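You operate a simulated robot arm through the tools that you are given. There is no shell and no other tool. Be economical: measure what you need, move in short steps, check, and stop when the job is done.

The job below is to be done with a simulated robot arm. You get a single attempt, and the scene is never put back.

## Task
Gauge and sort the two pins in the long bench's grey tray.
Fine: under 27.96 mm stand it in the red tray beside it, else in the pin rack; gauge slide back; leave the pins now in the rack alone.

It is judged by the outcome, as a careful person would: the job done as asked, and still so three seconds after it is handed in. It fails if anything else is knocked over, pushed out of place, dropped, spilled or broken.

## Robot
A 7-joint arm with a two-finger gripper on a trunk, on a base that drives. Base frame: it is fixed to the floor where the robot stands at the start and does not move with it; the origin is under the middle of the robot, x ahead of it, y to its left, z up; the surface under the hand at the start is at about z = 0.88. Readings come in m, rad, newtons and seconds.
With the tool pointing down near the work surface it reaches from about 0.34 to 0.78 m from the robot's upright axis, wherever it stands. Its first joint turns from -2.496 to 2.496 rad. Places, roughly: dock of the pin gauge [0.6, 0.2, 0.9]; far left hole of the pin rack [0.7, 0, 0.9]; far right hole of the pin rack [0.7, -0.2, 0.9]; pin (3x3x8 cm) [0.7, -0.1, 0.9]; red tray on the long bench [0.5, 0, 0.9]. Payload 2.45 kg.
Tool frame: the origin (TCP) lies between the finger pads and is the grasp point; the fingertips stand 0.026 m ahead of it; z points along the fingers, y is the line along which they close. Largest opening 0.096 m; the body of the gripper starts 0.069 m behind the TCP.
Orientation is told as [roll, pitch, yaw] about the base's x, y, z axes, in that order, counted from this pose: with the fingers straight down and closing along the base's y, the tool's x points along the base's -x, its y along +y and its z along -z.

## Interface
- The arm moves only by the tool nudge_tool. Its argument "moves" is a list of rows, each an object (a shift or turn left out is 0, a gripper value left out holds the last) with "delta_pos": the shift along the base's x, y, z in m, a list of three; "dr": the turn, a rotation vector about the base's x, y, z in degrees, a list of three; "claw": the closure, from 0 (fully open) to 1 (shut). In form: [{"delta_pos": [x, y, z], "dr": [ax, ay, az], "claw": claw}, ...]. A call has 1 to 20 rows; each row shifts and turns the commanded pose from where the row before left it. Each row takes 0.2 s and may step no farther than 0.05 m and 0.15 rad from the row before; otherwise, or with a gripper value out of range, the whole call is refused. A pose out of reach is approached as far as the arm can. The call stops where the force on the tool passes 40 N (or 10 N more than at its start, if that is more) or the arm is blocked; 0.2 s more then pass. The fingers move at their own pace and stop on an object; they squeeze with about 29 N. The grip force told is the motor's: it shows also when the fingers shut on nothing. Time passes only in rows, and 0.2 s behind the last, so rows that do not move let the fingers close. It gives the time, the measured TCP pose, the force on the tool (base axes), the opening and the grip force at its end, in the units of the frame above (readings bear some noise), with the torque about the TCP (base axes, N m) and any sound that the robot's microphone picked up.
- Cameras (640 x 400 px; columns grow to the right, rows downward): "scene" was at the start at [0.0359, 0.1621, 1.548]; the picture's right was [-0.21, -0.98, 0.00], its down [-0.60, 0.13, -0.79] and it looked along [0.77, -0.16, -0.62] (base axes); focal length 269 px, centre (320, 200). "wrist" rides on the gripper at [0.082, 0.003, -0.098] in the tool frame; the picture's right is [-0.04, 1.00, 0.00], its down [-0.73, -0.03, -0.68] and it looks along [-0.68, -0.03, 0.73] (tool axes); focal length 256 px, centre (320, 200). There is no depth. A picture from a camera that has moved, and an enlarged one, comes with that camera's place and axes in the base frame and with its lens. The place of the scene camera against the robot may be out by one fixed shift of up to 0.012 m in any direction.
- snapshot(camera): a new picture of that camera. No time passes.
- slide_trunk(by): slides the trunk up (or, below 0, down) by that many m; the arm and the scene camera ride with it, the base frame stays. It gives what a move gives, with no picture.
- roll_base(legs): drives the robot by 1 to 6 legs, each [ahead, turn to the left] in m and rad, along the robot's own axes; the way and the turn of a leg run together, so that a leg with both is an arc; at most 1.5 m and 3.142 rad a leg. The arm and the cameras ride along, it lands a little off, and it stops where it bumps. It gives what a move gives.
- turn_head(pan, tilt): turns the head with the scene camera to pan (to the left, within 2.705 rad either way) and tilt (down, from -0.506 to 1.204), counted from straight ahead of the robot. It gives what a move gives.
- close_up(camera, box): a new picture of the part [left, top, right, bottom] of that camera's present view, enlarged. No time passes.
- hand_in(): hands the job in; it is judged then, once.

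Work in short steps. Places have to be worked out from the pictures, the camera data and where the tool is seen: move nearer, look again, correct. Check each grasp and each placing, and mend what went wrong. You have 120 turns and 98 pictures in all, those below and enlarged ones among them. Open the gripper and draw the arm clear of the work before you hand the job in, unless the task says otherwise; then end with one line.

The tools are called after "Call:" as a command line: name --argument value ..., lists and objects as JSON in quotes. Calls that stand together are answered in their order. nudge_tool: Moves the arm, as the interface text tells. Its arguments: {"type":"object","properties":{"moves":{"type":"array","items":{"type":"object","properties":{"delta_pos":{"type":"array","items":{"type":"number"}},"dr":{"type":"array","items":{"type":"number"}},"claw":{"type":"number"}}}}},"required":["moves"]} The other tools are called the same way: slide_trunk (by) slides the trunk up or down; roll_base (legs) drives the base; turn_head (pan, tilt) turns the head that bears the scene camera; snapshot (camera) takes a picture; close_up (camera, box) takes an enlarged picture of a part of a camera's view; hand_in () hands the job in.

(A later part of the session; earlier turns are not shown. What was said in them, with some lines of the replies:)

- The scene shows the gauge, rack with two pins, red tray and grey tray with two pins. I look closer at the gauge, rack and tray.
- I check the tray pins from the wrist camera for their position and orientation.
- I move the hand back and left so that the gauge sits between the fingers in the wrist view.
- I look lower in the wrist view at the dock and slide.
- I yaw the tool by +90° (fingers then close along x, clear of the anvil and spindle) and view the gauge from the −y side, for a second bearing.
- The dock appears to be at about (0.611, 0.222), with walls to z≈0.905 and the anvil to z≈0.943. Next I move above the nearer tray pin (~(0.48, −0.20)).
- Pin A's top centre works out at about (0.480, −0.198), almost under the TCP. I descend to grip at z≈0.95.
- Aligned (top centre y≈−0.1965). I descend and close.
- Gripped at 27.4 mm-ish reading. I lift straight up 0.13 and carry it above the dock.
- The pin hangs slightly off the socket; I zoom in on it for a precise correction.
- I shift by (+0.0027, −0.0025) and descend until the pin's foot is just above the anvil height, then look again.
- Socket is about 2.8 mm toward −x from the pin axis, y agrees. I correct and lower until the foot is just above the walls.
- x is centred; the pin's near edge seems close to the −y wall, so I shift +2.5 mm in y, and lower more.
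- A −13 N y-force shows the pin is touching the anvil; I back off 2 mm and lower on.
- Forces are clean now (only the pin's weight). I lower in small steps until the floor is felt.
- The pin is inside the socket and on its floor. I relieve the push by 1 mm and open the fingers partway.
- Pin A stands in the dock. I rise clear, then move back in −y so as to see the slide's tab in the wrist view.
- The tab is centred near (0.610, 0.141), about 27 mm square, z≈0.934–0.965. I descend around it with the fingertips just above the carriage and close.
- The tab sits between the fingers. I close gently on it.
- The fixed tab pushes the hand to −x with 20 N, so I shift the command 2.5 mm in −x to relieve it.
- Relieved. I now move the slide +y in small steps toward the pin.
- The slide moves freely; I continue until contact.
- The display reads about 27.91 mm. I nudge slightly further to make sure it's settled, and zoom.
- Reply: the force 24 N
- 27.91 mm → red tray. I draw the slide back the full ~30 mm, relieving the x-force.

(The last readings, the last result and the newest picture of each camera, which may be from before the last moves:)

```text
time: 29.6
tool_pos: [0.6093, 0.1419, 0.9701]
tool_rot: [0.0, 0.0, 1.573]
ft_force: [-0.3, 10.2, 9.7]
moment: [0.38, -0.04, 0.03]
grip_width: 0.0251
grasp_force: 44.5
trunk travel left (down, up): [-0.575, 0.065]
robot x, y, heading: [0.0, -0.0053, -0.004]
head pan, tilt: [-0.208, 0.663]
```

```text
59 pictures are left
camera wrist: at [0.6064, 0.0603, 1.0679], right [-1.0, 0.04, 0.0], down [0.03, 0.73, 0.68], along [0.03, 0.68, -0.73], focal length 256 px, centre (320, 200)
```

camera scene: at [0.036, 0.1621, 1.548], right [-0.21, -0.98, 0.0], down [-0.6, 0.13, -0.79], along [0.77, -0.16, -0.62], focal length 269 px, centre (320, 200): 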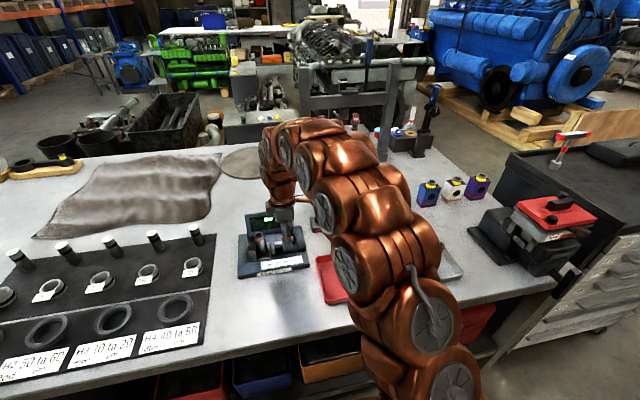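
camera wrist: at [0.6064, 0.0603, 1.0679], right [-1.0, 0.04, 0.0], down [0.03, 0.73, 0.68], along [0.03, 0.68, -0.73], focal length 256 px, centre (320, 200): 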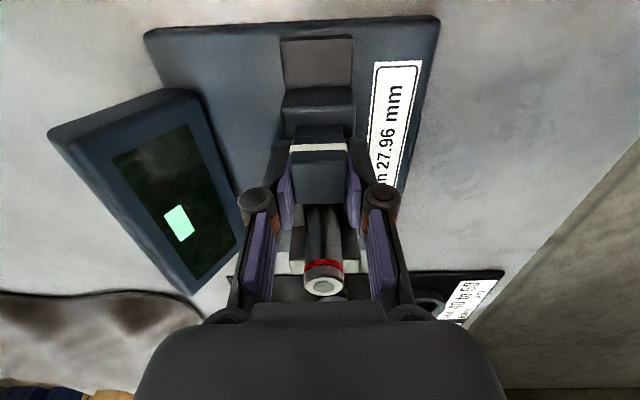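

Slide is at its rear stop and the pin still stands. I release, rise and go back above the pin.

Call:
nudge_tool --moves '[{"delta_pos": [0, 0.0015, -0.001]}, {"claw": 0.3}, {"claw": 0.3}, {"claw": 0.3}, {"delta_pos": [0, 0, 0.03]}, {"delta_pos": [0, 0, 0.04]}, {"delta_pos": [0, 0, 0.035]}, {"delta_pos": [0, 0.04, 0]}, {"delta_pos": [0, 0.038, 0]}, {}, {}]'

Call:
close_up --camera "wrist" --box '[200, 40, 440, 220]'

```text
time: 32.0
tool_pos: [0.6084, 0.2192, 1.0699]
tool_rot: [0.0, -0.001, 1.571]
ft_force: [-1.9, 0.9, -0.4]
moment: [0.02, 0.01, -0.02]
grip_width: 0.0672
grasp_force: 0.0
trunk travel left (down, up): [-0.575, 0.065]
robot x, y, heading: [0.0018, -0.0053, 0.003]
head pan, tilt: [-0.208, 0.663]
```

```text
2.22 times, centred on (320, 130) of wrist
camera zoom: at [0.6057, 0.1385, 1.1697], right [-1.0, 0.04, 0.0], down [0.03, 0.73, 0.68], along [0.03, 0.68, -0.73], focal length 569 px, centre (320, 356)
```

zoom: 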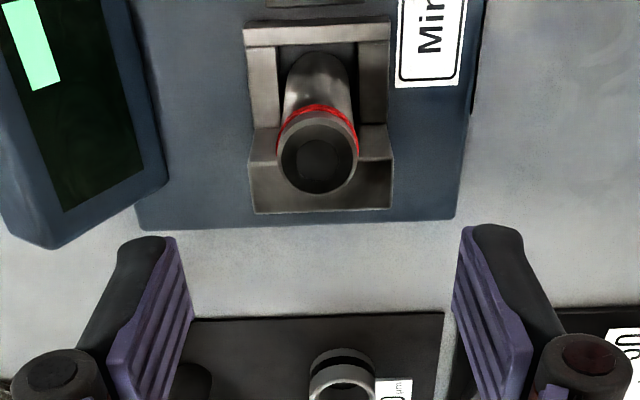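

The pin is ~1.5 mm further in +y, as expected (against the anvil). I descend and grip it.

Call:
nudge_tool --moves '[{"delta_pos": [0.0007, 0.0015, -0.03]}, {"delta_pos": [0, 0, -0.03]}, {"delta_pos": [0, 0, -0.03]}, {"delta_pos": [0, 0, -0.015]}, {"claw": 1}, {"claw": 1}, {"claw": 1}, {"claw": 1}, {}]'

```text
time: 34.0
tool_pos: [0.61, 0.221, 0.9671]
tool_rot: [-0.001, 0.0, 1.572]
ft_force: [-0.2, 0.0, -0.1]
moment: [0.04, 0.02, -0.03]
grip_width: 0.0268
grasp_force: 28.8
trunk travel left (down, up): [-0.575, 0.065]
robot x, y, heading: [-0.0004, -0.0082, -0.002]
head pan, tilt: [-0.208, 0.663]
```

Gripped (27 mm). I lift, and carry to above the red tray.

Call:
nudge_tool --moves '[{"delta_pos": [0, -0.001, 0.02]}, {"delta_pos": [0, 0, 0.03]}, {"delta_pos": [0, 0, 0.03]}, {"delta_pos": [0, 0, 0.03]}, {"delta_pos": [-0.0212, -0.0368, 0]}, {"delta_pos": [-0.0212, -0.0368, 0]}, {"delta_pos": [-0.0212, -0.0368, 0]}, {"delta_pos": [-0.0212, -0.0368, 0]}, {"delta_pos": [-0.0212, -0.0368, 0]}, {"delta_pos": [-0.0212, -0.0368, 0]}, {}, {}]'

Call:
snapshot --camera "wrist"

Call:
snapshot --camera "scene"

```text
time: 36.6
tool_pos: [0.4862, 0.0006, 1.0779]
tool_rot: [0.001, 0.001, 1.57]
ft_force: [0.2, -0.7, -2.6]
moment: [0.01, -0.02, 0.02]
grip_width: 0.0268
grasp_force: 28.7
trunk travel left (down, up): [-0.575, 0.065]
robot x, y, heading: [0.0026, -0.0057, 0.003]
head pan, tilt: [-0.208, 0.663]
```

```text
57 pictures are left
camera wrist: at [0.4828, -0.0817, 1.176], right [-1.0, 0.04, 0.0], down [0.03, 0.73, 0.68], along [0.03, 0.68, -0.73], focal length 256 px, centre (320, 200)
```

wrist: 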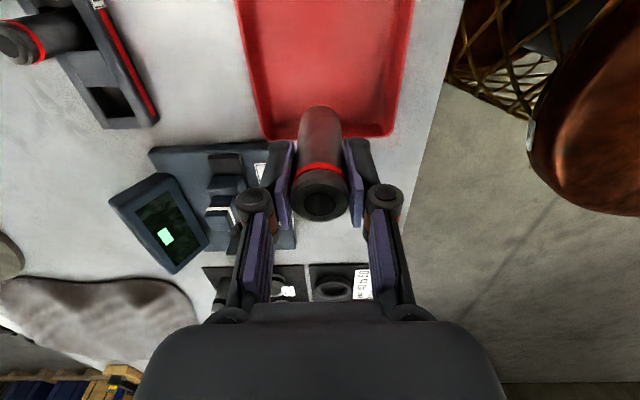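

```text
56 pictures are left
camera scene: at [0.036, 0.1619, 1.548], right [-0.21, -0.98, 0.0], down [-0.6, 0.13, -0.79], along [0.77, -0.16, -0.62], focal length 269 px, centre (320, 200)
```

scene: 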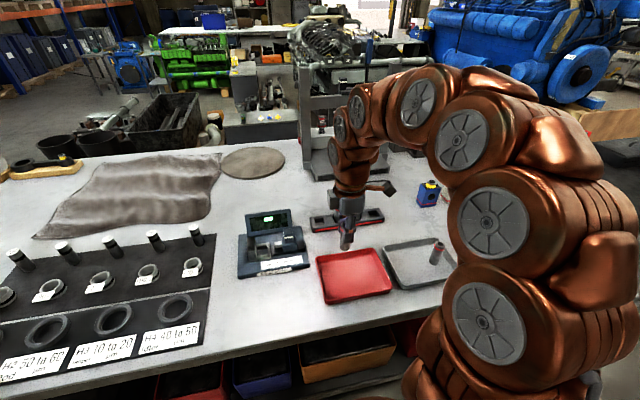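

The pin is above the red tray's floor (tray spans about x 0.405–0.56, y −0.10–0.07). I lower it, and then feel for the floor.

Call:
nudge_tool --moves '[{"delta_pos": [0, 0, -0.03]}, {"delta_pos": [0, 0, -0.03]}, {"delta_pos": [0, 0, -0.03]}, {"delta_pos": [0, 0, -0.02]}, {"delta_pos": [0, 0, -0.006]}, {}]'

Call:
nudge_tool --moves '[{"delta_pos": [0, 0, -0.003]}, {"delta_pos": [0, 0, -0.003]}, {}]'

```text
time: 38.0
tool_pos: [0.4824, -0.0006, 0.9625]
tool_rot: [0.0, -0.001, 1.57]
ft_force: [-0.6, 0.3, -2.6]
moment: [-0.01, -0.01, 0.01]
grip_width: 0.0273
grasp_force: 29.0
trunk travel left (down, up): [-0.575, 0.065]
robot x, y, heading: [-0.0035, -0.0072, 0.0]
head pan, tilt: [-0.208, 0.663]
```

```text
time: 38.8
tool_pos: [0.4826, -0.0007, 0.9561]
tool_rot: [0.0, 0.001, 1.573]
ft_force: [0.1, -0.3, -1.7]
moment: [0.01, -0.01, 0.02]
grip_width: 0.0272
grasp_force: 28.9
trunk travel left (down, up): [-0.575, 0.065]
robot x, y, heading: [-0.001, -0.0054, 0.002]
head pan, tilt: [-0.208, 0.663]
```

No contact yet; lower a bit more.

Call:
nudge_tool --moves '[{"delta_pos": [0, 0, -0.002]}, {"delta_pos": [0, 0, -0.002]}, {}]'

```text
time: 39.6
tool_pos: [0.482, -0.001, 0.9531]
tool_rot: [0.0, 0.0, 1.57]
ft_force: [-1.0, 0.2, 2.8]
moment: [0.04, -0.02, 0.07]
grip_width: 0.0274
grasp_force: 29.0
trunk travel left (down, up): [-0.575, 0.065]
robot x, y, heading: [-0.001, -0.0033, -0.004]
head pan, tilt: [-0.208, 0.663]
```

Floor contact felt (Fz rose to +3 N). I release, rise, and look.

Call:
nudge_tool --moves '[{"claw": 0.6}, {"claw": 0.4}, {"claw": 0.3}, {"claw": 0.3}, {"delta_pos": [0, 0, 0.02]}, {"delta_pos": [0, 0, 0.04]}, {"delta_pos": [0, 0, 0.04]}, {"delta_pos": [0, 0, 0.03]}, {}]'

Call:
snapshot --camera "wrist"

```text
time: 41.6
tool_pos: [0.482, 0.0019, 1.0813]
tool_rot: [0.002, 0.0, 1.571]
ft_force: [0.1, 0.2, -0.1]
moment: [0.02, 0.02, -0.01]
grip_width: 0.0672
grasp_force: 0.0
trunk travel left (down, up): [-0.575, 0.065]
robot x, y, heading: [0.0026, -0.0052, -0.002]
head pan, tilt: [-0.208, 0.663]
```

```text
55 pictures are left
camera wrist: at [0.4794, -0.0794, 1.1802], right [-1.0, 0.04, 0.0], down [0.03, 0.73, 0.68], along [0.03, 0.68, -0.73], focal length 256 px, centre (320, 200)
```

wrist: 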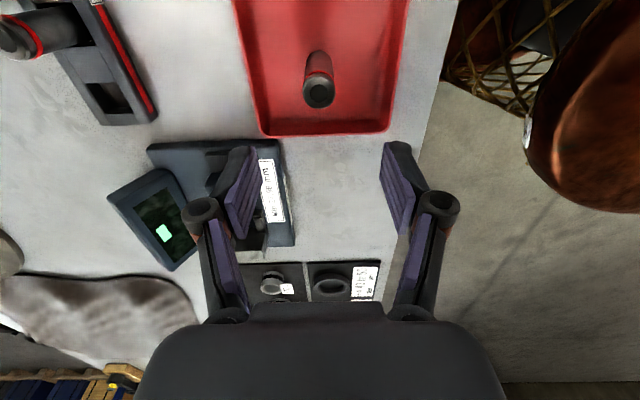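

Pin A stands in the red tray. Next pin B, at about (0.482, −0.284).

Call:
nudge_tool --moves '[{"delta_pos": [0, -0.0476, 0]}, {"delta_pos": [0, -0.0476, 0]}, {"delta_pos": [0, -0.0476, 0]}, {"delta_pos": [0, -0.0476, 0]}, {"delta_pos": [0, -0.0476, 0]}, {"delta_pos": [0, -0.0476, 0]}, {}, {}]'

Call:
close_up --camera "wrist" --box '[200, 30, 440, 180]'

```text
time: 43.4
tool_pos: [0.4818, -0.2878, 1.0813]
tool_rot: [0.0, 0.0, 1.57]
ft_force: [-0.2, 0.2, 1.5]
moment: [-0.02, 0.01, -0.01]
grip_width: 0.067
grasp_force: 0.0
trunk travel left (down, up): [-0.575, 0.065]
robot x, y, heading: [-0.0022, -0.0067, -0.002]
head pan, tilt: [-0.208, 0.663]
```

```text
2.67 times, centred on (320, 105) of wrist
camera zoom: at [0.4795, -0.368, 1.1806], right [-1.0, 0.04, 0.0], down [0.03, 0.73, 0.68], along [0.03, 0.68, -0.73], focal length 683 px, centre (320, 453)
```

zoom: 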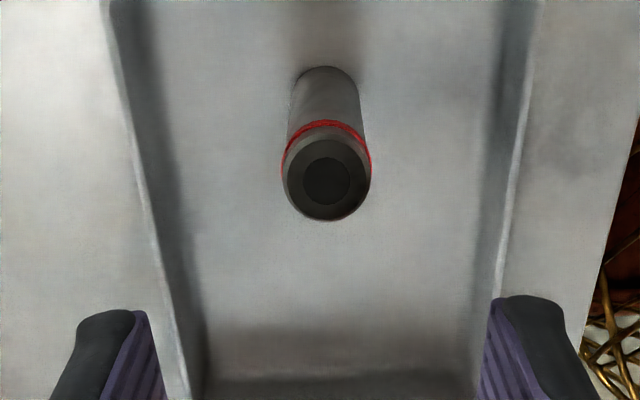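

Small correction (−1.9 mm x, +2 mm y), then descend and grip pin B.

Call:
nudge_tool --moves '[{"delta_pos": [-0.0019, 0.002, -0.03]}, {"delta_pos": [0, 0, -0.03]}, {"delta_pos": [0, 0, -0.03]}, {"delta_pos": [0, 0, -0.025]}, {"delta_pos": [0, 0, -0.013]}, {}, {"claw": 1}, {"claw": 1}, {"claw": 1}, {"claw": 1}, {}]'

Call:
snapshot --camera "wrist"

```text
time: 45.8
tool_pos: [0.4808, -0.2845, 0.9525]
tool_rot: [-0.001, -0.001, 1.571]
ft_force: [-0.3, -1.1, 1.0]
moment: [-0.05, 0.0, 0.02]
grip_width: 0.0274
grasp_force: 29.5
trunk travel left (down, up): [-0.575, 0.065]
robot x, y, heading: [-0.0002, -0.0031, 0.005]
head pan, tilt: [-0.208, 0.663]
```

```text
53 pictures are left
camera wrist: at [0.4779, -0.366, 1.0525], right [-1.0, 0.04, 0.0], down [0.03, 0.73, 0.68], along [0.03, 0.68, -0.73], focal length 256 px, centre (320, 200)
```

wrist: 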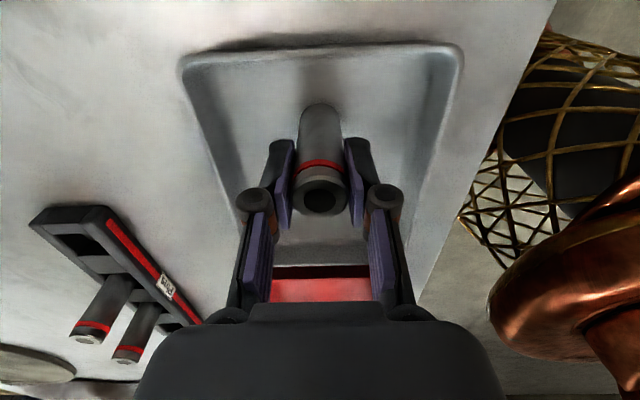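

Pin B gripped. I lift and carry it to above the dock, target (0.6095, 0.2185).

Call:
nudge_tool --moves '[{"delta_pos": [0, 0, 0.03]}, {"delta_pos": [0, 0, 0.04]}, {"delta_pos": [0, 0, 0.04]}, {"delta_pos": [0, 0, 0.04]}, {"delta_pos": [0.0117, 0.0457, 0]}, {"delta_pos": [0.0117, 0.0457, 0]}, {"delta_pos": [0.0117, 0.0457, 0]}, {"delta_pos": [0.0117, 0.0457, 0]}, {"delta_pos": [0.0117, 0.0457, 0]}, {"delta_pos": [0.0117, 0.0457, 0]}, {"delta_pos": [0.0117, 0.0457, 0]}, {"delta_pos": [0.0117, 0.0457, 0]}, {"delta_pos": [0.0117, 0.0457, 0]}, {"delta_pos": [0.0117, 0.0457, 0]}, {"delta_pos": [0.0117, 0.0457, 0]}, {}, {"delta_pos": [0, 0, -0.04]}, {"delta_pos": [0, 0, -0.03]}, {}, {}]'

Call:
close_up --camera "wrist" --box '[265, 45, 385, 145]'

```text
time: 50.0
tool_pos: [0.6086, 0.2198, 1.034]
tool_rot: [0.0, 0.0, 1.57]
ft_force: [-0.6, 0.5, -1.8]
moment: [0.0, 0.0, 0.02]
grip_width: 0.0273
grasp_force: 29.0
trunk travel left (down, up): [-0.575, 0.065]
robot x, y, heading: [0.0001, -0.0031, -0.001]
head pan, tilt: [-0.208, 0.663]
```

```text
4.00 times, centred on (325, 95) of wrist
camera zoom: at [0.6063, 0.1394, 1.1332], right [-1.0, 0.04, 0.0], down [0.03, 0.73, 0.68], along [0.03, 0.68, -0.73], focal length 1024 px, centre (300, 620)
```

zoom: 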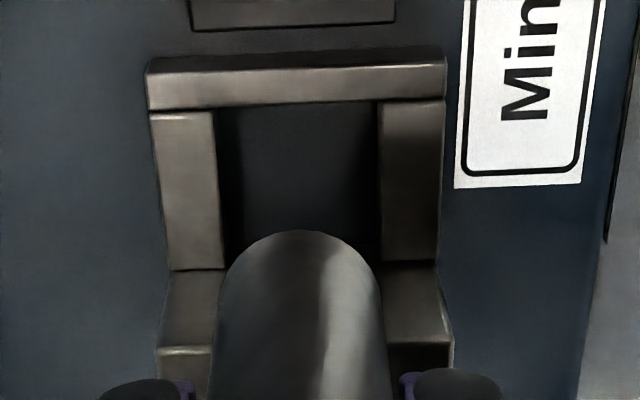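

Pin B sits ~2 mm toward −y versus the previous seating; I correct y +2 mm, x +0.6 mm, and lower.

Call:
nudge_tool --moves '[{"delta_pos": [0.0006, 0.002, 0]}, {"delta_pos": [0, 0, -0.02]}, {"delta_pos": [0, 0, -0.02]}, {"delta_pos": [0, 0, -0.01]}, {"delta_pos": [0, 0, -0.008]}, {}]'

Call:
close_up --camera "wrist" --box '[260, 60, 380, 160]'

```text
time: 51.4
tool_pos: [0.6115, 0.2204, 0.9754]
tool_rot: [0.0, 0.0, 1.571]
ft_force: [-0.4, -0.1, -2.3]
moment: [-0.02, -0.02, -0.02]
grip_width: 0.0276
grasp_force: 29.6
trunk travel left (down, up): [-0.575, 0.065]
robot x, y, heading: [0.0042, -0.0066, 0.001]
head pan, tilt: [-0.208, 0.663]
```

```text
4.00 times, centred on (320, 110) of wrist
camera zoom: at [0.6087, 0.1399, 1.0744], right [-1.0, 0.04, 0.0], down [0.03, 0.73, 0.68], along [0.03, 0.68, -0.73], focal length 1024 px, centre (320, 560)
```

zoom: 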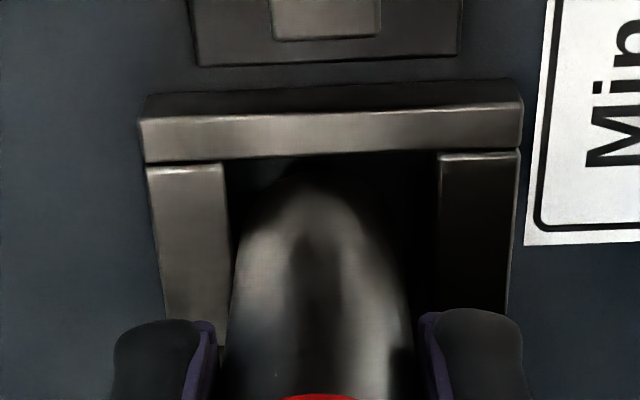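

Pin is ~1.8 mm off in x; correct and lower to the floor.

Call:
nudge_tool --moves '[{"delta_pos": [-0.0018, 0, 0]}, {"delta_pos": [0, 0, -0.004]}, {"delta_pos": [0, 0, -0.003]}, {}]'

Call:
nudge_tool --moves '[{"delta_pos": [0, 0, -0.002]}, {"delta_pos": [0, 0, -0.002]}, {}]'

```text
time: 52.4
tool_pos: [0.6097, 0.2195, 0.9697]
tool_rot: [-0.001, 0.0, 1.57]
ft_force: [0.3, 0.2, -2.2]
moment: [0.0, -0.04, 0.03]
grip_width: 0.0271
grasp_force: 29.0
trunk travel left (down, up): [-0.575, 0.065]
robot x, y, heading: [0.0001, -0.0063, 0.001]
head pan, tilt: [-0.208, 0.663]
```

```text
time: 53.2
tool_pos: [0.6105, 0.2204, 0.9693]
tool_rot: [-0.005, -0.001, 1.571]
ft_force: [-2.2, -2.5, 23.9]
moment: [-0.26, 0.06, 0.0]
grip_width: 0.0274
grasp_force: 29.0
trunk travel left (down, up): [-0.575, 0.065]
robot x, y, heading: [0.0002, -0.0048, 0.002]
head pan, tilt: [-0.208, 0.663]
```

Call:
close_up --camera "wrist" --box '[280, 75, 360, 140]'

Call:
close_up --camera "scene" --box '[255, 220, 300, 265]'

```text
6.15 times, centred on (320, 108) of wrist
camera zoom: at [0.6065, 0.1395, 1.0667], right [-1.0, 0.04, 0.0], down [0.03, 0.73, 0.68], along [0.03, 0.68, -0.73], focal length 1575 px, centre (320, 769)
```

zoom: 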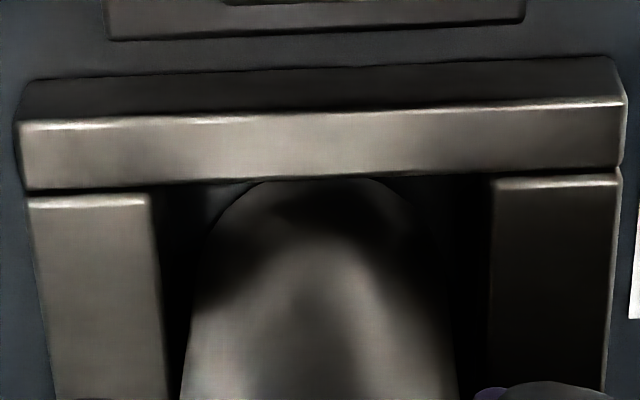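

```text
8.89 times, centred on (278, 242) of scene
camera zoom: at [0.0347, 0.1615, 1.5485], right [-0.21, -0.98, 0.0], down [-0.6, 0.13, -0.79], along [0.77, -0.16, -0.62], focal length 2391 px, centre (698, -178)
```

zoom: 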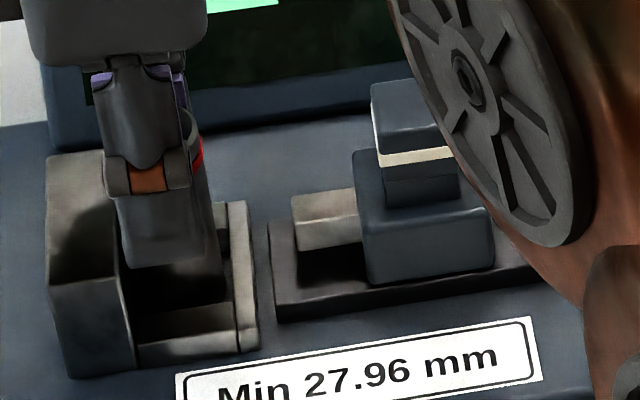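

Pin's foot lies behind the wall's edge, so it is seated. Relieve, release, and return to the slide tab as before.

Call:
nudge_tool --moves '[{"delta_pos": [0, 0, 0.0025]}, {"claw": 0.6}, {"claw": 0.4}, {"claw": 0.3}, {"claw": 0.3}, {"delta_pos": [0, 0, 0.03]}, {"delta_pos": [0, 0, 0.04]}, {"delta_pos": [0, 0, 0.035]}, {"delta_pos": [0, -0.04, 0], "claw": 0.25}, {"delta_pos": [0, -0.0395, 0]}, {}, {}]'

Call:
close_up --camera "wrist" --box '[260, 40, 380, 160]'

```text
time: 55.8
tool_pos: [0.6096, 0.1414, 1.0733]
tool_rot: [0.001, 0.001, 1.57]
ft_force: [-0.2, 0.3, 0.2]
moment: [-0.03, 0.01, -0.01]
grip_width: 0.072
grasp_force: 0.1
trunk travel left (down, up): [-0.575, 0.065]
robot x, y, heading: [-0.0036, -0.0065, 0.0]
head pan, tilt: [-0.208, 0.663]
```

```text
3.33 times, centred on (320, 100) of wrist
camera zoom: at [0.6077, 0.0601, 1.172], right [-1.0, 0.04, 0.0], down [0.03, 0.73, 0.68], along [0.03, 0.68, -0.73], focal length 853 px, centre (320, 533)
```

zoom: 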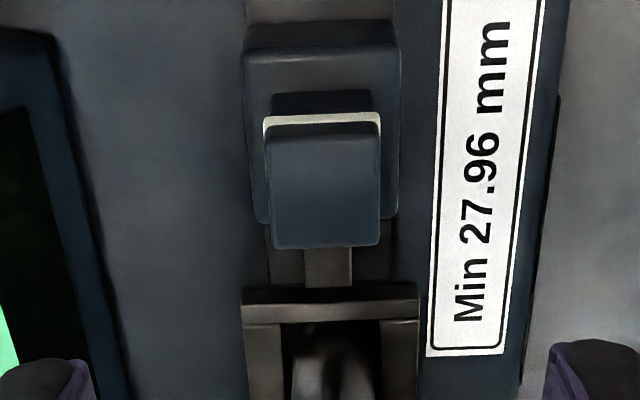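

Tab well placed; I descend with a −2.5 mm x correction (from the earlier side force) and close.

Call:
nudge_tool --moves '[{"delta_pos": [-0.0025, 0, -0.03]}, {"delta_pos": [0, 0, -0.03]}, {"delta_pos": [0, 0, -0.025]}, {"delta_pos": [0, 0, -0.015]}, {"delta_pos": [0, 0, -0.003]}, {}, {"claw": 1}, {"claw": 1}, {"claw": 1}, {"claw": 1}, {}]'

```text
time: 58.2
tool_pos: [0.6093, 0.1391, 0.9718]
tool_rot: [-0.005, 0.001, 1.57]
ft_force: [29.3, 2.0, 3.6]
moment: [-0.06, -0.71, 0.15]
grip_width: 0.0252
grasp_force: 45.0
trunk travel left (down, up): [-0.575, 0.065]
robot x, y, heading: [0.0001, -0.0065, 0.001]
head pan, tilt: [-0.208, 0.663]
```

Force +29 N in x: relieve by +3 mm.

Call:
nudge_tool --moves '[{"delta_pos": [0.0015, 0, 0]}, {"delta_pos": [0.0015, 0, 0]}, {}]'

```text
time: 59.0
tool_pos: [0.6098, 0.1396, 0.9698]
tool_rot: [-0.001, 0.0, 1.571]
ft_force: [15.8, -0.4, 18.2]
moment: [0.25, -0.16, 0.1]
grip_width: 0.0251
grasp_force: 44.6
trunk travel left (down, up): [-0.575, 0.065]
robot x, y, heading: [-0.0019, -0.0024, 0.0]
head pan, tilt: [-0.208, 0.663]
```

Call:
nudge_tool --moves '[{"delta_pos": [0.0012, 0, 0.0012]}, {"delta_pos": [0, 0.005, 0]}, {"delta_pos": [0, 0.005, 0]}, {"delta_pos": [0, 0.005, 0]}, {}]'

```text
time: 60.2
tool_pos: [0.6101, 0.1561, 0.9707]
tool_rot: [0.004, 0.002, 1.574]
ft_force: [-2.8, 0.4, -1.8]
moment: [-0.03, 0.1, 0.04]
grip_width: 0.0252
grasp_force: 44.9
trunk travel left (down, up): [-0.575, 0.065]
robot x, y, heading: [0.0009, -0.0046, 0.003]
head pan, tilt: [-0.208, 0.663]
```

Forces are low; continue toward the pin.

Call:
nudge_tool --moves '[{"delta_pos": [0, 0.004, 0]}, {"delta_pos": [0, 0.004, 0]}, {"delta_pos": [0, 0.002, 0]}, {}]'

Call:
nudge_tool --moves '[{"delta_pos": [0, 0.002, 0]}, {"delta_pos": [0, 0.002, 0]}, {}]'

Call:
close_up --camera "wrist" --box '[80, 80, 360, 280]'

```text
time: 61.2
tool_pos: [0.6086, 0.1652, 0.9709]
tool_rot: [0.003, 0.0, 1.573]
ft_force: [-12.9, 1.2, -15.9]
moment: [0.13, 0.25, 0.04]
grip_width: 0.0252
grasp_force: 44.5
trunk travel left (down, up): [-0.575, 0.065]
robot x, y, heading: [-0.0028, -0.0027, -0.0]
head pan, tilt: [-0.208, 0.663]
```

```text
time: 62.0
tool_pos: [0.6099, 0.168, 0.9709]
tool_rot: [0.004, 0.003, 1.571]
ft_force: [-23.1, -9.1, -22.1]
moment: [-1.04, 0.42, 0.05]
grip_width: 0.0252
grasp_force: 44.7
trunk travel left (down, up): [-0.575, 0.065]
robot x, y, heading: [-0.0008, -0.0065, 0.003]
head pan, tilt: [-0.208, 0.663]
```

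```text
2.00 times, centred on (220, 180) of wrist
camera zoom: at [0.6067, 0.0872, 1.0695], right [-1.0, 0.04, 0.0], down [0.03, 0.73, 0.68], along [0.02, 0.68, -0.74], focal length 512 px, centre (520, 240)
```

zoom: 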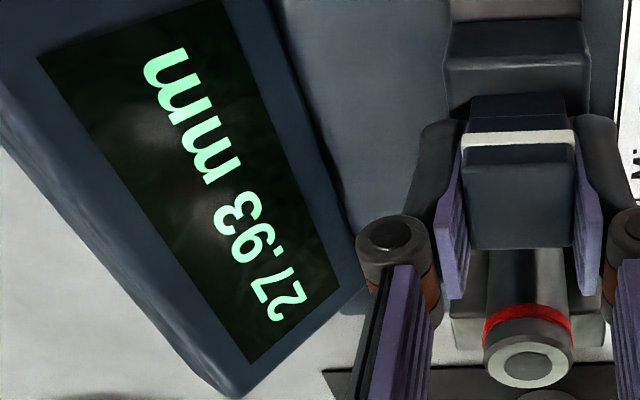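

It seems to read 27.93 mm; I relieve the side forces and zoom to be sure.

Call:
nudge_tool --moves '[{"delta_pos": [-0.002, 0.001, -0.0015]}, {}, {}]'

Call:
close_up --camera "wrist" --box '[130, 100, 250, 250]'

Call:
close_up --camera "scene" --box '[240, 200, 300, 250]'

```text
time: 62.8
tool_pos: [0.6098, 0.1685, 0.9712]
tool_rot: [-0.004, -0.003, 1.57]
ft_force: [-1.4, -20.0, -1.7]
moment: [-0.82, 0.0, 0.16]
grip_width: 0.025
grasp_force: 45.0
trunk travel left (down, up): [-0.575, 0.065]
robot x, y, heading: [0.0046, -0.0037, -0.0]
head pan, tilt: [-0.208, 0.663]
```

```text
2.67 times, centred on (190, 175) of wrist
camera zoom: at [0.6058, 0.0871, 1.0694], right [-1.0, 0.04, 0.0], down [0.03, 0.73, 0.68], along [0.03, 0.68, -0.73], focal length 683 px, centre (667, 267)
```

zoom: 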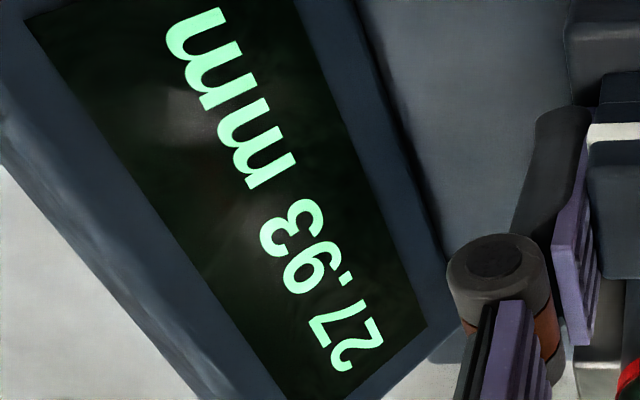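

```text
8.00 times, centred on (270, 225) of scene
camera zoom: at [0.0363, 0.1596, 1.5485], right [-0.21, -0.98, 0.0], down [-0.6, 0.13, -0.79], along [0.77, -0.16, -0.62], focal length 2152 px, centre (720, 0)
```

zoom: 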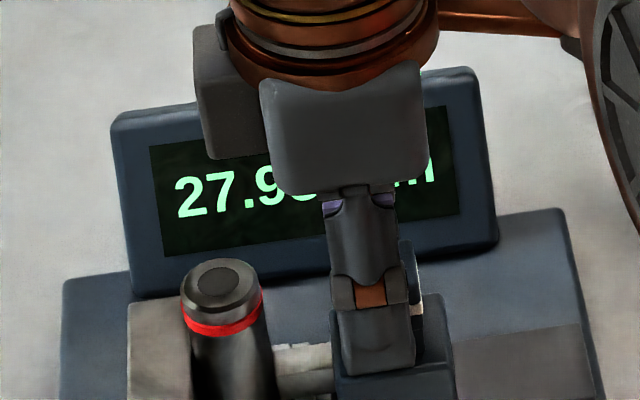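

Both readings are below 27.96 (27.91 and 27.93), so pin B also goes in the red tray. I draw the slide back to its stop.

Call:
nudge_tool --moves '[{"delta_pos": [0, -0.005, 0.0008]}, {"delta_pos": [0, -0.006, 0]}, {"delta_pos": [0, -0.006, 0]}, {"delta_pos": [0, -0.006, 0]}, {"delta_pos": [0, -0.006, 0]}, {"delta_pos": [0, -0.002, 0]}, {}]'

Call:
snapshot --camera "wrist"

```text
time: 64.4
tool_pos: [0.6084, 0.14, 0.9707]
tool_rot: [-0.002, 0.0, 1.572]
ft_force: [8.8, 0.1, 12.7]
moment: [0.03, -0.16, 0.08]
grip_width: 0.025
grasp_force: 45.4
trunk travel left (down, up): [-0.575, 0.065]
robot x, y, heading: [0.0005, -0.0027, 0.002]
head pan, tilt: [-0.208, 0.663]
```

```text
44 pictures are left
camera wrist: at [0.6062, 0.059, 1.0694], right [-1.0, 0.04, 0.0], down [0.03, 0.73, 0.68], along [0.03, 0.68, -0.73], focal length 256 px, centre (320, 200)
```

wrist: 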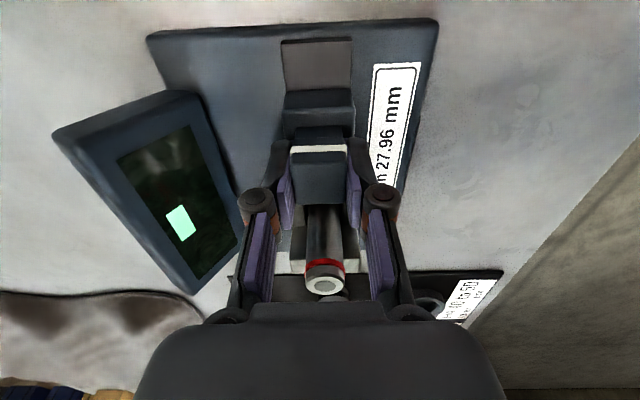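

Nearly at the stop; I push 1.5 mm more to feel it.

Call:
nudge_tool --moves '[{"delta_pos": [0.001, -0.0015, -0.0015]}, {}]'

```text
time: 65.0
tool_pos: [0.6085, 0.1398, 0.9699]
tool_rot: [-0.004, -0.001, 1.573]
ft_force: [1.4, 5.3, 36.0]
moment: [0.05, -0.08, 0.06]
grip_width: 0.0254
grasp_force: 44.8
trunk travel left (down, up): [-0.575, 0.065]
robot x, y, heading: [0.0019, -0.004, 0.0]
head pan, tilt: [-0.208, 0.663]
```

The stop is felt (y did not change, +5 N). I relieve z, release, rise and go over pin B.

Call:
nudge_tool --moves '[{"delta_pos": [0, 0.001, 0.003]}, {"claw": 0.3}, {"claw": 0.3}, {"claw": 0.3}, {"delta_pos": [0, 0, 0.03]}, {"delta_pos": [0, 0, 0.04]}, {"delta_pos": [0, 0, 0.03]}, {"delta_pos": [0, 0.04, 0]}, {"delta_pos": [0, 0.04, 0]}, {}, {}]'

Call:
close_up --camera "wrist" --box '[200, 0, 440, 180]'

```text
time: 67.4
tool_pos: [0.6096, 0.2179, 1.071]
tool_rot: [-0.001, 0.0, 1.57]
ft_force: [0.2, 0.5, -0.2]
moment: [0.02, 0.05, 0.0]
grip_width: 0.067
grasp_force: 0.2
trunk travel left (down, up): [-0.575, 0.065]
robot x, y, heading: [0.0004, -0.0038, -0.002]
head pan, tilt: [-0.208, 0.663]
```

```text
2.22 times, centred on (320, 90) of wrist
camera zoom: at [0.6071, 0.1369, 1.1701], right [-1.0, 0.04, 0.0], down [0.03, 0.73, 0.68], along [0.03, 0.68, -0.73], focal length 569 px, centre (320, 444)
```

zoom: 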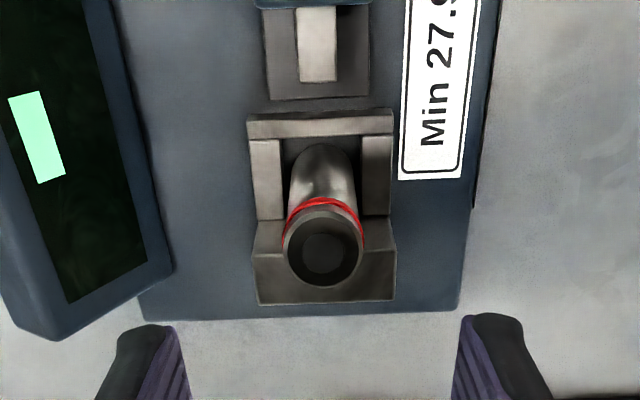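

I correct (−0.6 mm x, +3 mm y), descend and grip pin B.

Call:
nudge_tool --moves '[{"delta_pos": [-0.0006, 0.003, -0.03]}, {"delta_pos": [0, 0, -0.03]}, {"delta_pos": [0, 0, -0.03]}, {"delta_pos": [0, 0, -0.014]}, {}, {"claw": 1}, {"claw": 1}, {"claw": 1}, {"claw": 1}, {}]'

```text
time: 69.6
tool_pos: [0.6105, 0.2212, 0.9672]
tool_rot: [0.0, 0.0, 1.57]
ft_force: [-0.7, 0.9, -0.2]
moment: [-0.04, 0.01, -0.01]
grip_width: 0.0271
grasp_force: 29.3
trunk travel left (down, up): [-0.575, 0.065]
robot x, y, heading: [-0.0008, -0.0061, -0.002]
head pan, tilt: [-0.208, 0.663]
```

Gripped. I lift and carry it to (0.483, −0.056) over the red tray, clear of pin A at y≈0.

Call:
nudge_tool --moves '[{"delta_pos": [0, -0.001, 0.02]}, {"delta_pos": [0, 0, 0.03]}, {"delta_pos": [0, 0, 0.03]}, {"delta_pos": [0, 0, 0.04]}, {"delta_pos": [-0.0182, -0.0394, 0]}, {"delta_pos": [-0.0182, -0.0394, 0]}, {"delta_pos": [-0.0182, -0.0394, 0]}, {"delta_pos": [-0.0182, -0.0394, 0]}, {"delta_pos": [-0.0182, -0.0394, 0]}, {"delta_pos": [-0.0182, -0.0394, 0]}, {"delta_pos": [-0.0182, -0.0394, 0]}, {}, {}]'

Call:
snapshot --camera "wrist"

Call:
close_up --camera "scene" --box '[280, 190, 480, 315]'

```text
time: 72.4
tool_pos: [0.4789, -0.0542, 1.0877]
tool_rot: [0.0, 0.0, 1.571]
ft_force: [0.5, 0.1, -2.5]
moment: [0.0, 0.01, -0.01]
grip_width: 0.0269
grasp_force: 29.0
trunk travel left (down, up): [-0.575, 0.065]
robot x, y, heading: [0.0001, -0.0051, -0.0]
head pan, tilt: [-0.208, 0.663]
```

```text
42 pictures are left
camera wrist: at [0.4765, -0.1346, 1.1857], right [-1.0, 0.04, 0.0], down [0.03, 0.73, 0.68], along [0.03, 0.68, -0.73], focal length 256 px, centre (320, 200)
```

wrist: 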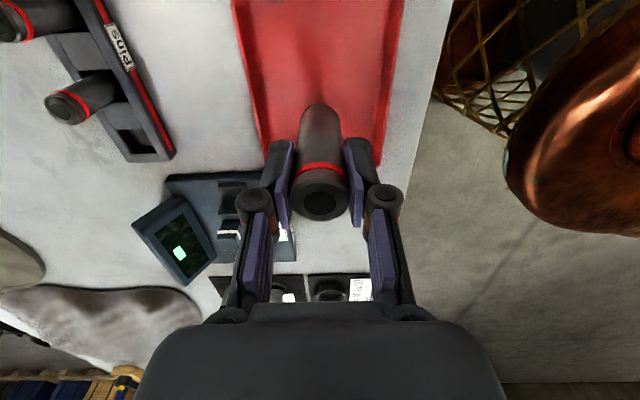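

```text
3.20 times, centred on (380, 252) of scene
camera zoom: at [0.036, 0.1618, 1.548], right [-0.21, -0.98, 0.0], down [-0.6, 0.13, -0.79], along [0.77, -0.16, -0.62], focal length 861 px, centre (128, 32)
```

zoom: 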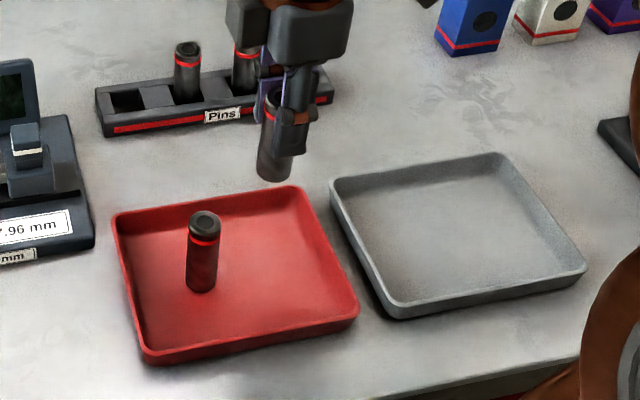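

Clear of pin A. I lower into the tray.

Call:
nudge_tool --moves '[{"delta_pos": [0.002, 0, -0.03]}, {"delta_pos": [0, 0, -0.03]}, {"delta_pos": [0, 0, -0.03]}, {"delta_pos": [0, 0, -0.025]}, {"delta_pos": [0, 0, -0.012]}, {}]'

Call:
nudge_tool --moves '[{"delta_pos": [0, 0, -0.002]}, {"delta_pos": [0, 0, -0.003]}, {}]'

```text
time: 73.8
tool_pos: [0.482, -0.0556, 0.9612]
tool_rot: [0.0, -0.001, 1.573]
ft_force: [0.4, 0.1, -2.3]
moment: [-0.01, 0.01, 0.02]
grip_width: 0.0272
grasp_force: 28.7
trunk travel left (down, up): [-0.575, 0.065]
robot x, y, heading: [0.0022, -0.0047, 0.004]
head pan, tilt: [-0.208, 0.663]
```

```text
time: 74.6
tool_pos: [0.4822, -0.0548, 0.9567]
tool_rot: [0.0, 0.0, 1.571]
ft_force: [-0.1, -0.6, -2.0]
moment: [0.01, -0.03, -0.03]
grip_width: 0.0269
grasp_force: 29.0
trunk travel left (down, up): [-0.575, 0.065]
robot x, y, heading: [0.0001, -0.0035, -0.001]
head pan, tilt: [-0.208, 0.663]
```

Call:
nudge_tool --moves '[{"delta_pos": [0, 0, -0.002]}, {"delta_pos": [0, 0, -0.002]}, {}]'

```text
time: 75.4
tool_pos: [0.4833, -0.0546, 0.9529]
tool_rot: [-0.002, 0.0, 1.571]
ft_force: [-1.6, 1.6, 15.3]
moment: [0.14, 0.09, -0.01]
grip_width: 0.0274
grasp_force: 29.1
trunk travel left (down, up): [-0.575, 0.065]
robot x, y, heading: [-0.0012, -0.0085, -0.002]
head pan, tilt: [-0.208, 0.663]
```

Floor reached. I relieve slightly, release, rise and draw the arm back clear.

Call:
nudge_tool --moves '[{"delta_pos": [0, 0, 0.0015]}, {"claw": 0.7}, {"claw": 0.5}, {"claw": 0.3}, {"claw": 0.3}, {"delta_pos": [0, 0, 0.02]}, {"delta_pos": [0, 0, 0.04]}, {"delta_pos": [0, 0, 0.04], "claw": 0}, {"delta_pos": [0, 0, 0.04]}, {"delta_pos": [0, 0, 0.04]}, {"delta_pos": [0, -0.04, 0.03]}, {"delta_pos": [0, -0.04, 0.03]}, {"delta_pos": [0, -0.04, 0.02]}, {"delta_pos": [0, -0.04, 0]}, {}]'

Call:
snapshot --camera "wrist"

Call:
snapshot --camera "scene"

Call:
close_up --camera "scene" --box '[220, 180, 420, 310]'

```text
time: 78.6
tool_pos: [0.4827, -0.2127, 1.2107]
tool_rot: [0.004, 0.001, 1.573]
ft_force: [0.1, -0.3, 0.1]
moment: [0.03, 0.0, 0.0]
grip_width: 0.0958
grasp_force: 0.1
trunk travel left (down, up): [-0.575, 0.065]
robot x, y, heading: [0.0011, -0.0021, 0.001]
head pan, tilt: [-0.208, 0.663]
```

```text
40 pictures are left
camera wrist: at [0.4806, -0.2945, 1.31], right [-1.0, 0.04, 0.0], down [0.03, 0.73, 0.68], along [0.03, 0.68, -0.73], focal length 256 px, centre (320, 200)
```

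wrist: 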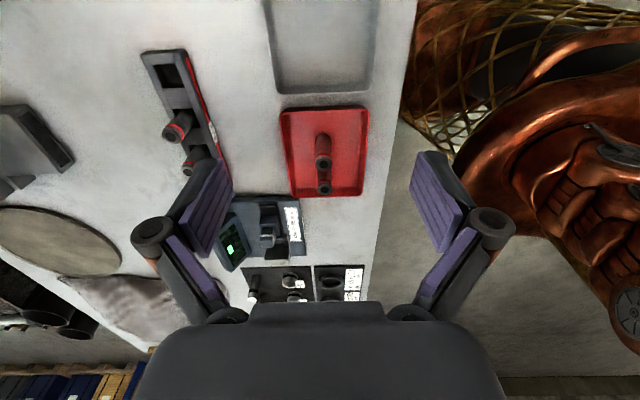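

```text
39 pictures are left
camera scene: at [0.036, 0.1616, 1.548], right [-0.21, -0.98, 0.0], down [-0.6, 0.13, -0.79], along [0.77, -0.16, -0.62], focal length 269 px, centre (320, 200)
```

scene: 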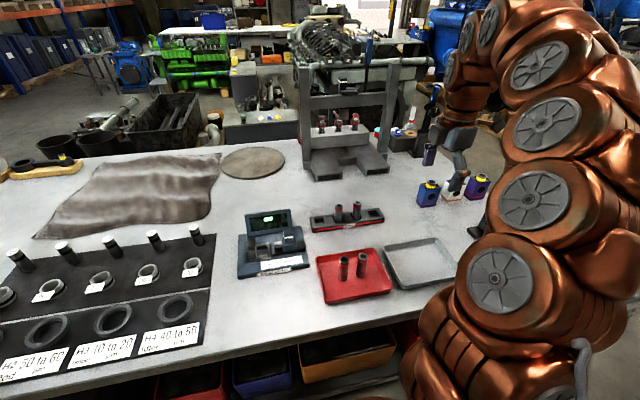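

```text
3.08 times, centred on (320, 245) of scene
camera zoom: at [0.036, 0.1616, 1.548], right [-0.21, -0.98, 0.0], down [-0.6, 0.13, -0.79], along [0.77, -0.16, -0.62], focal length 828 px, centre (320, 62)
```

zoom: 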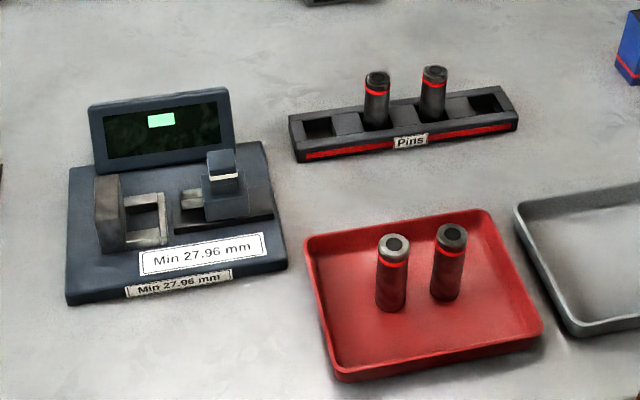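

Both pins stand in the red tray, the rack is untouched, the slide is back at its stop and the arm is clear with the gripper open. I hand the job in.

Call:
hand_in

```text
The job is handed in.
```

Both pins gauged under 27.96 mm (27.91 and 27.93), so both now stand in the red tray; the gauge slide is back at its stop, the rack pins were left alone, and the job is handed in.
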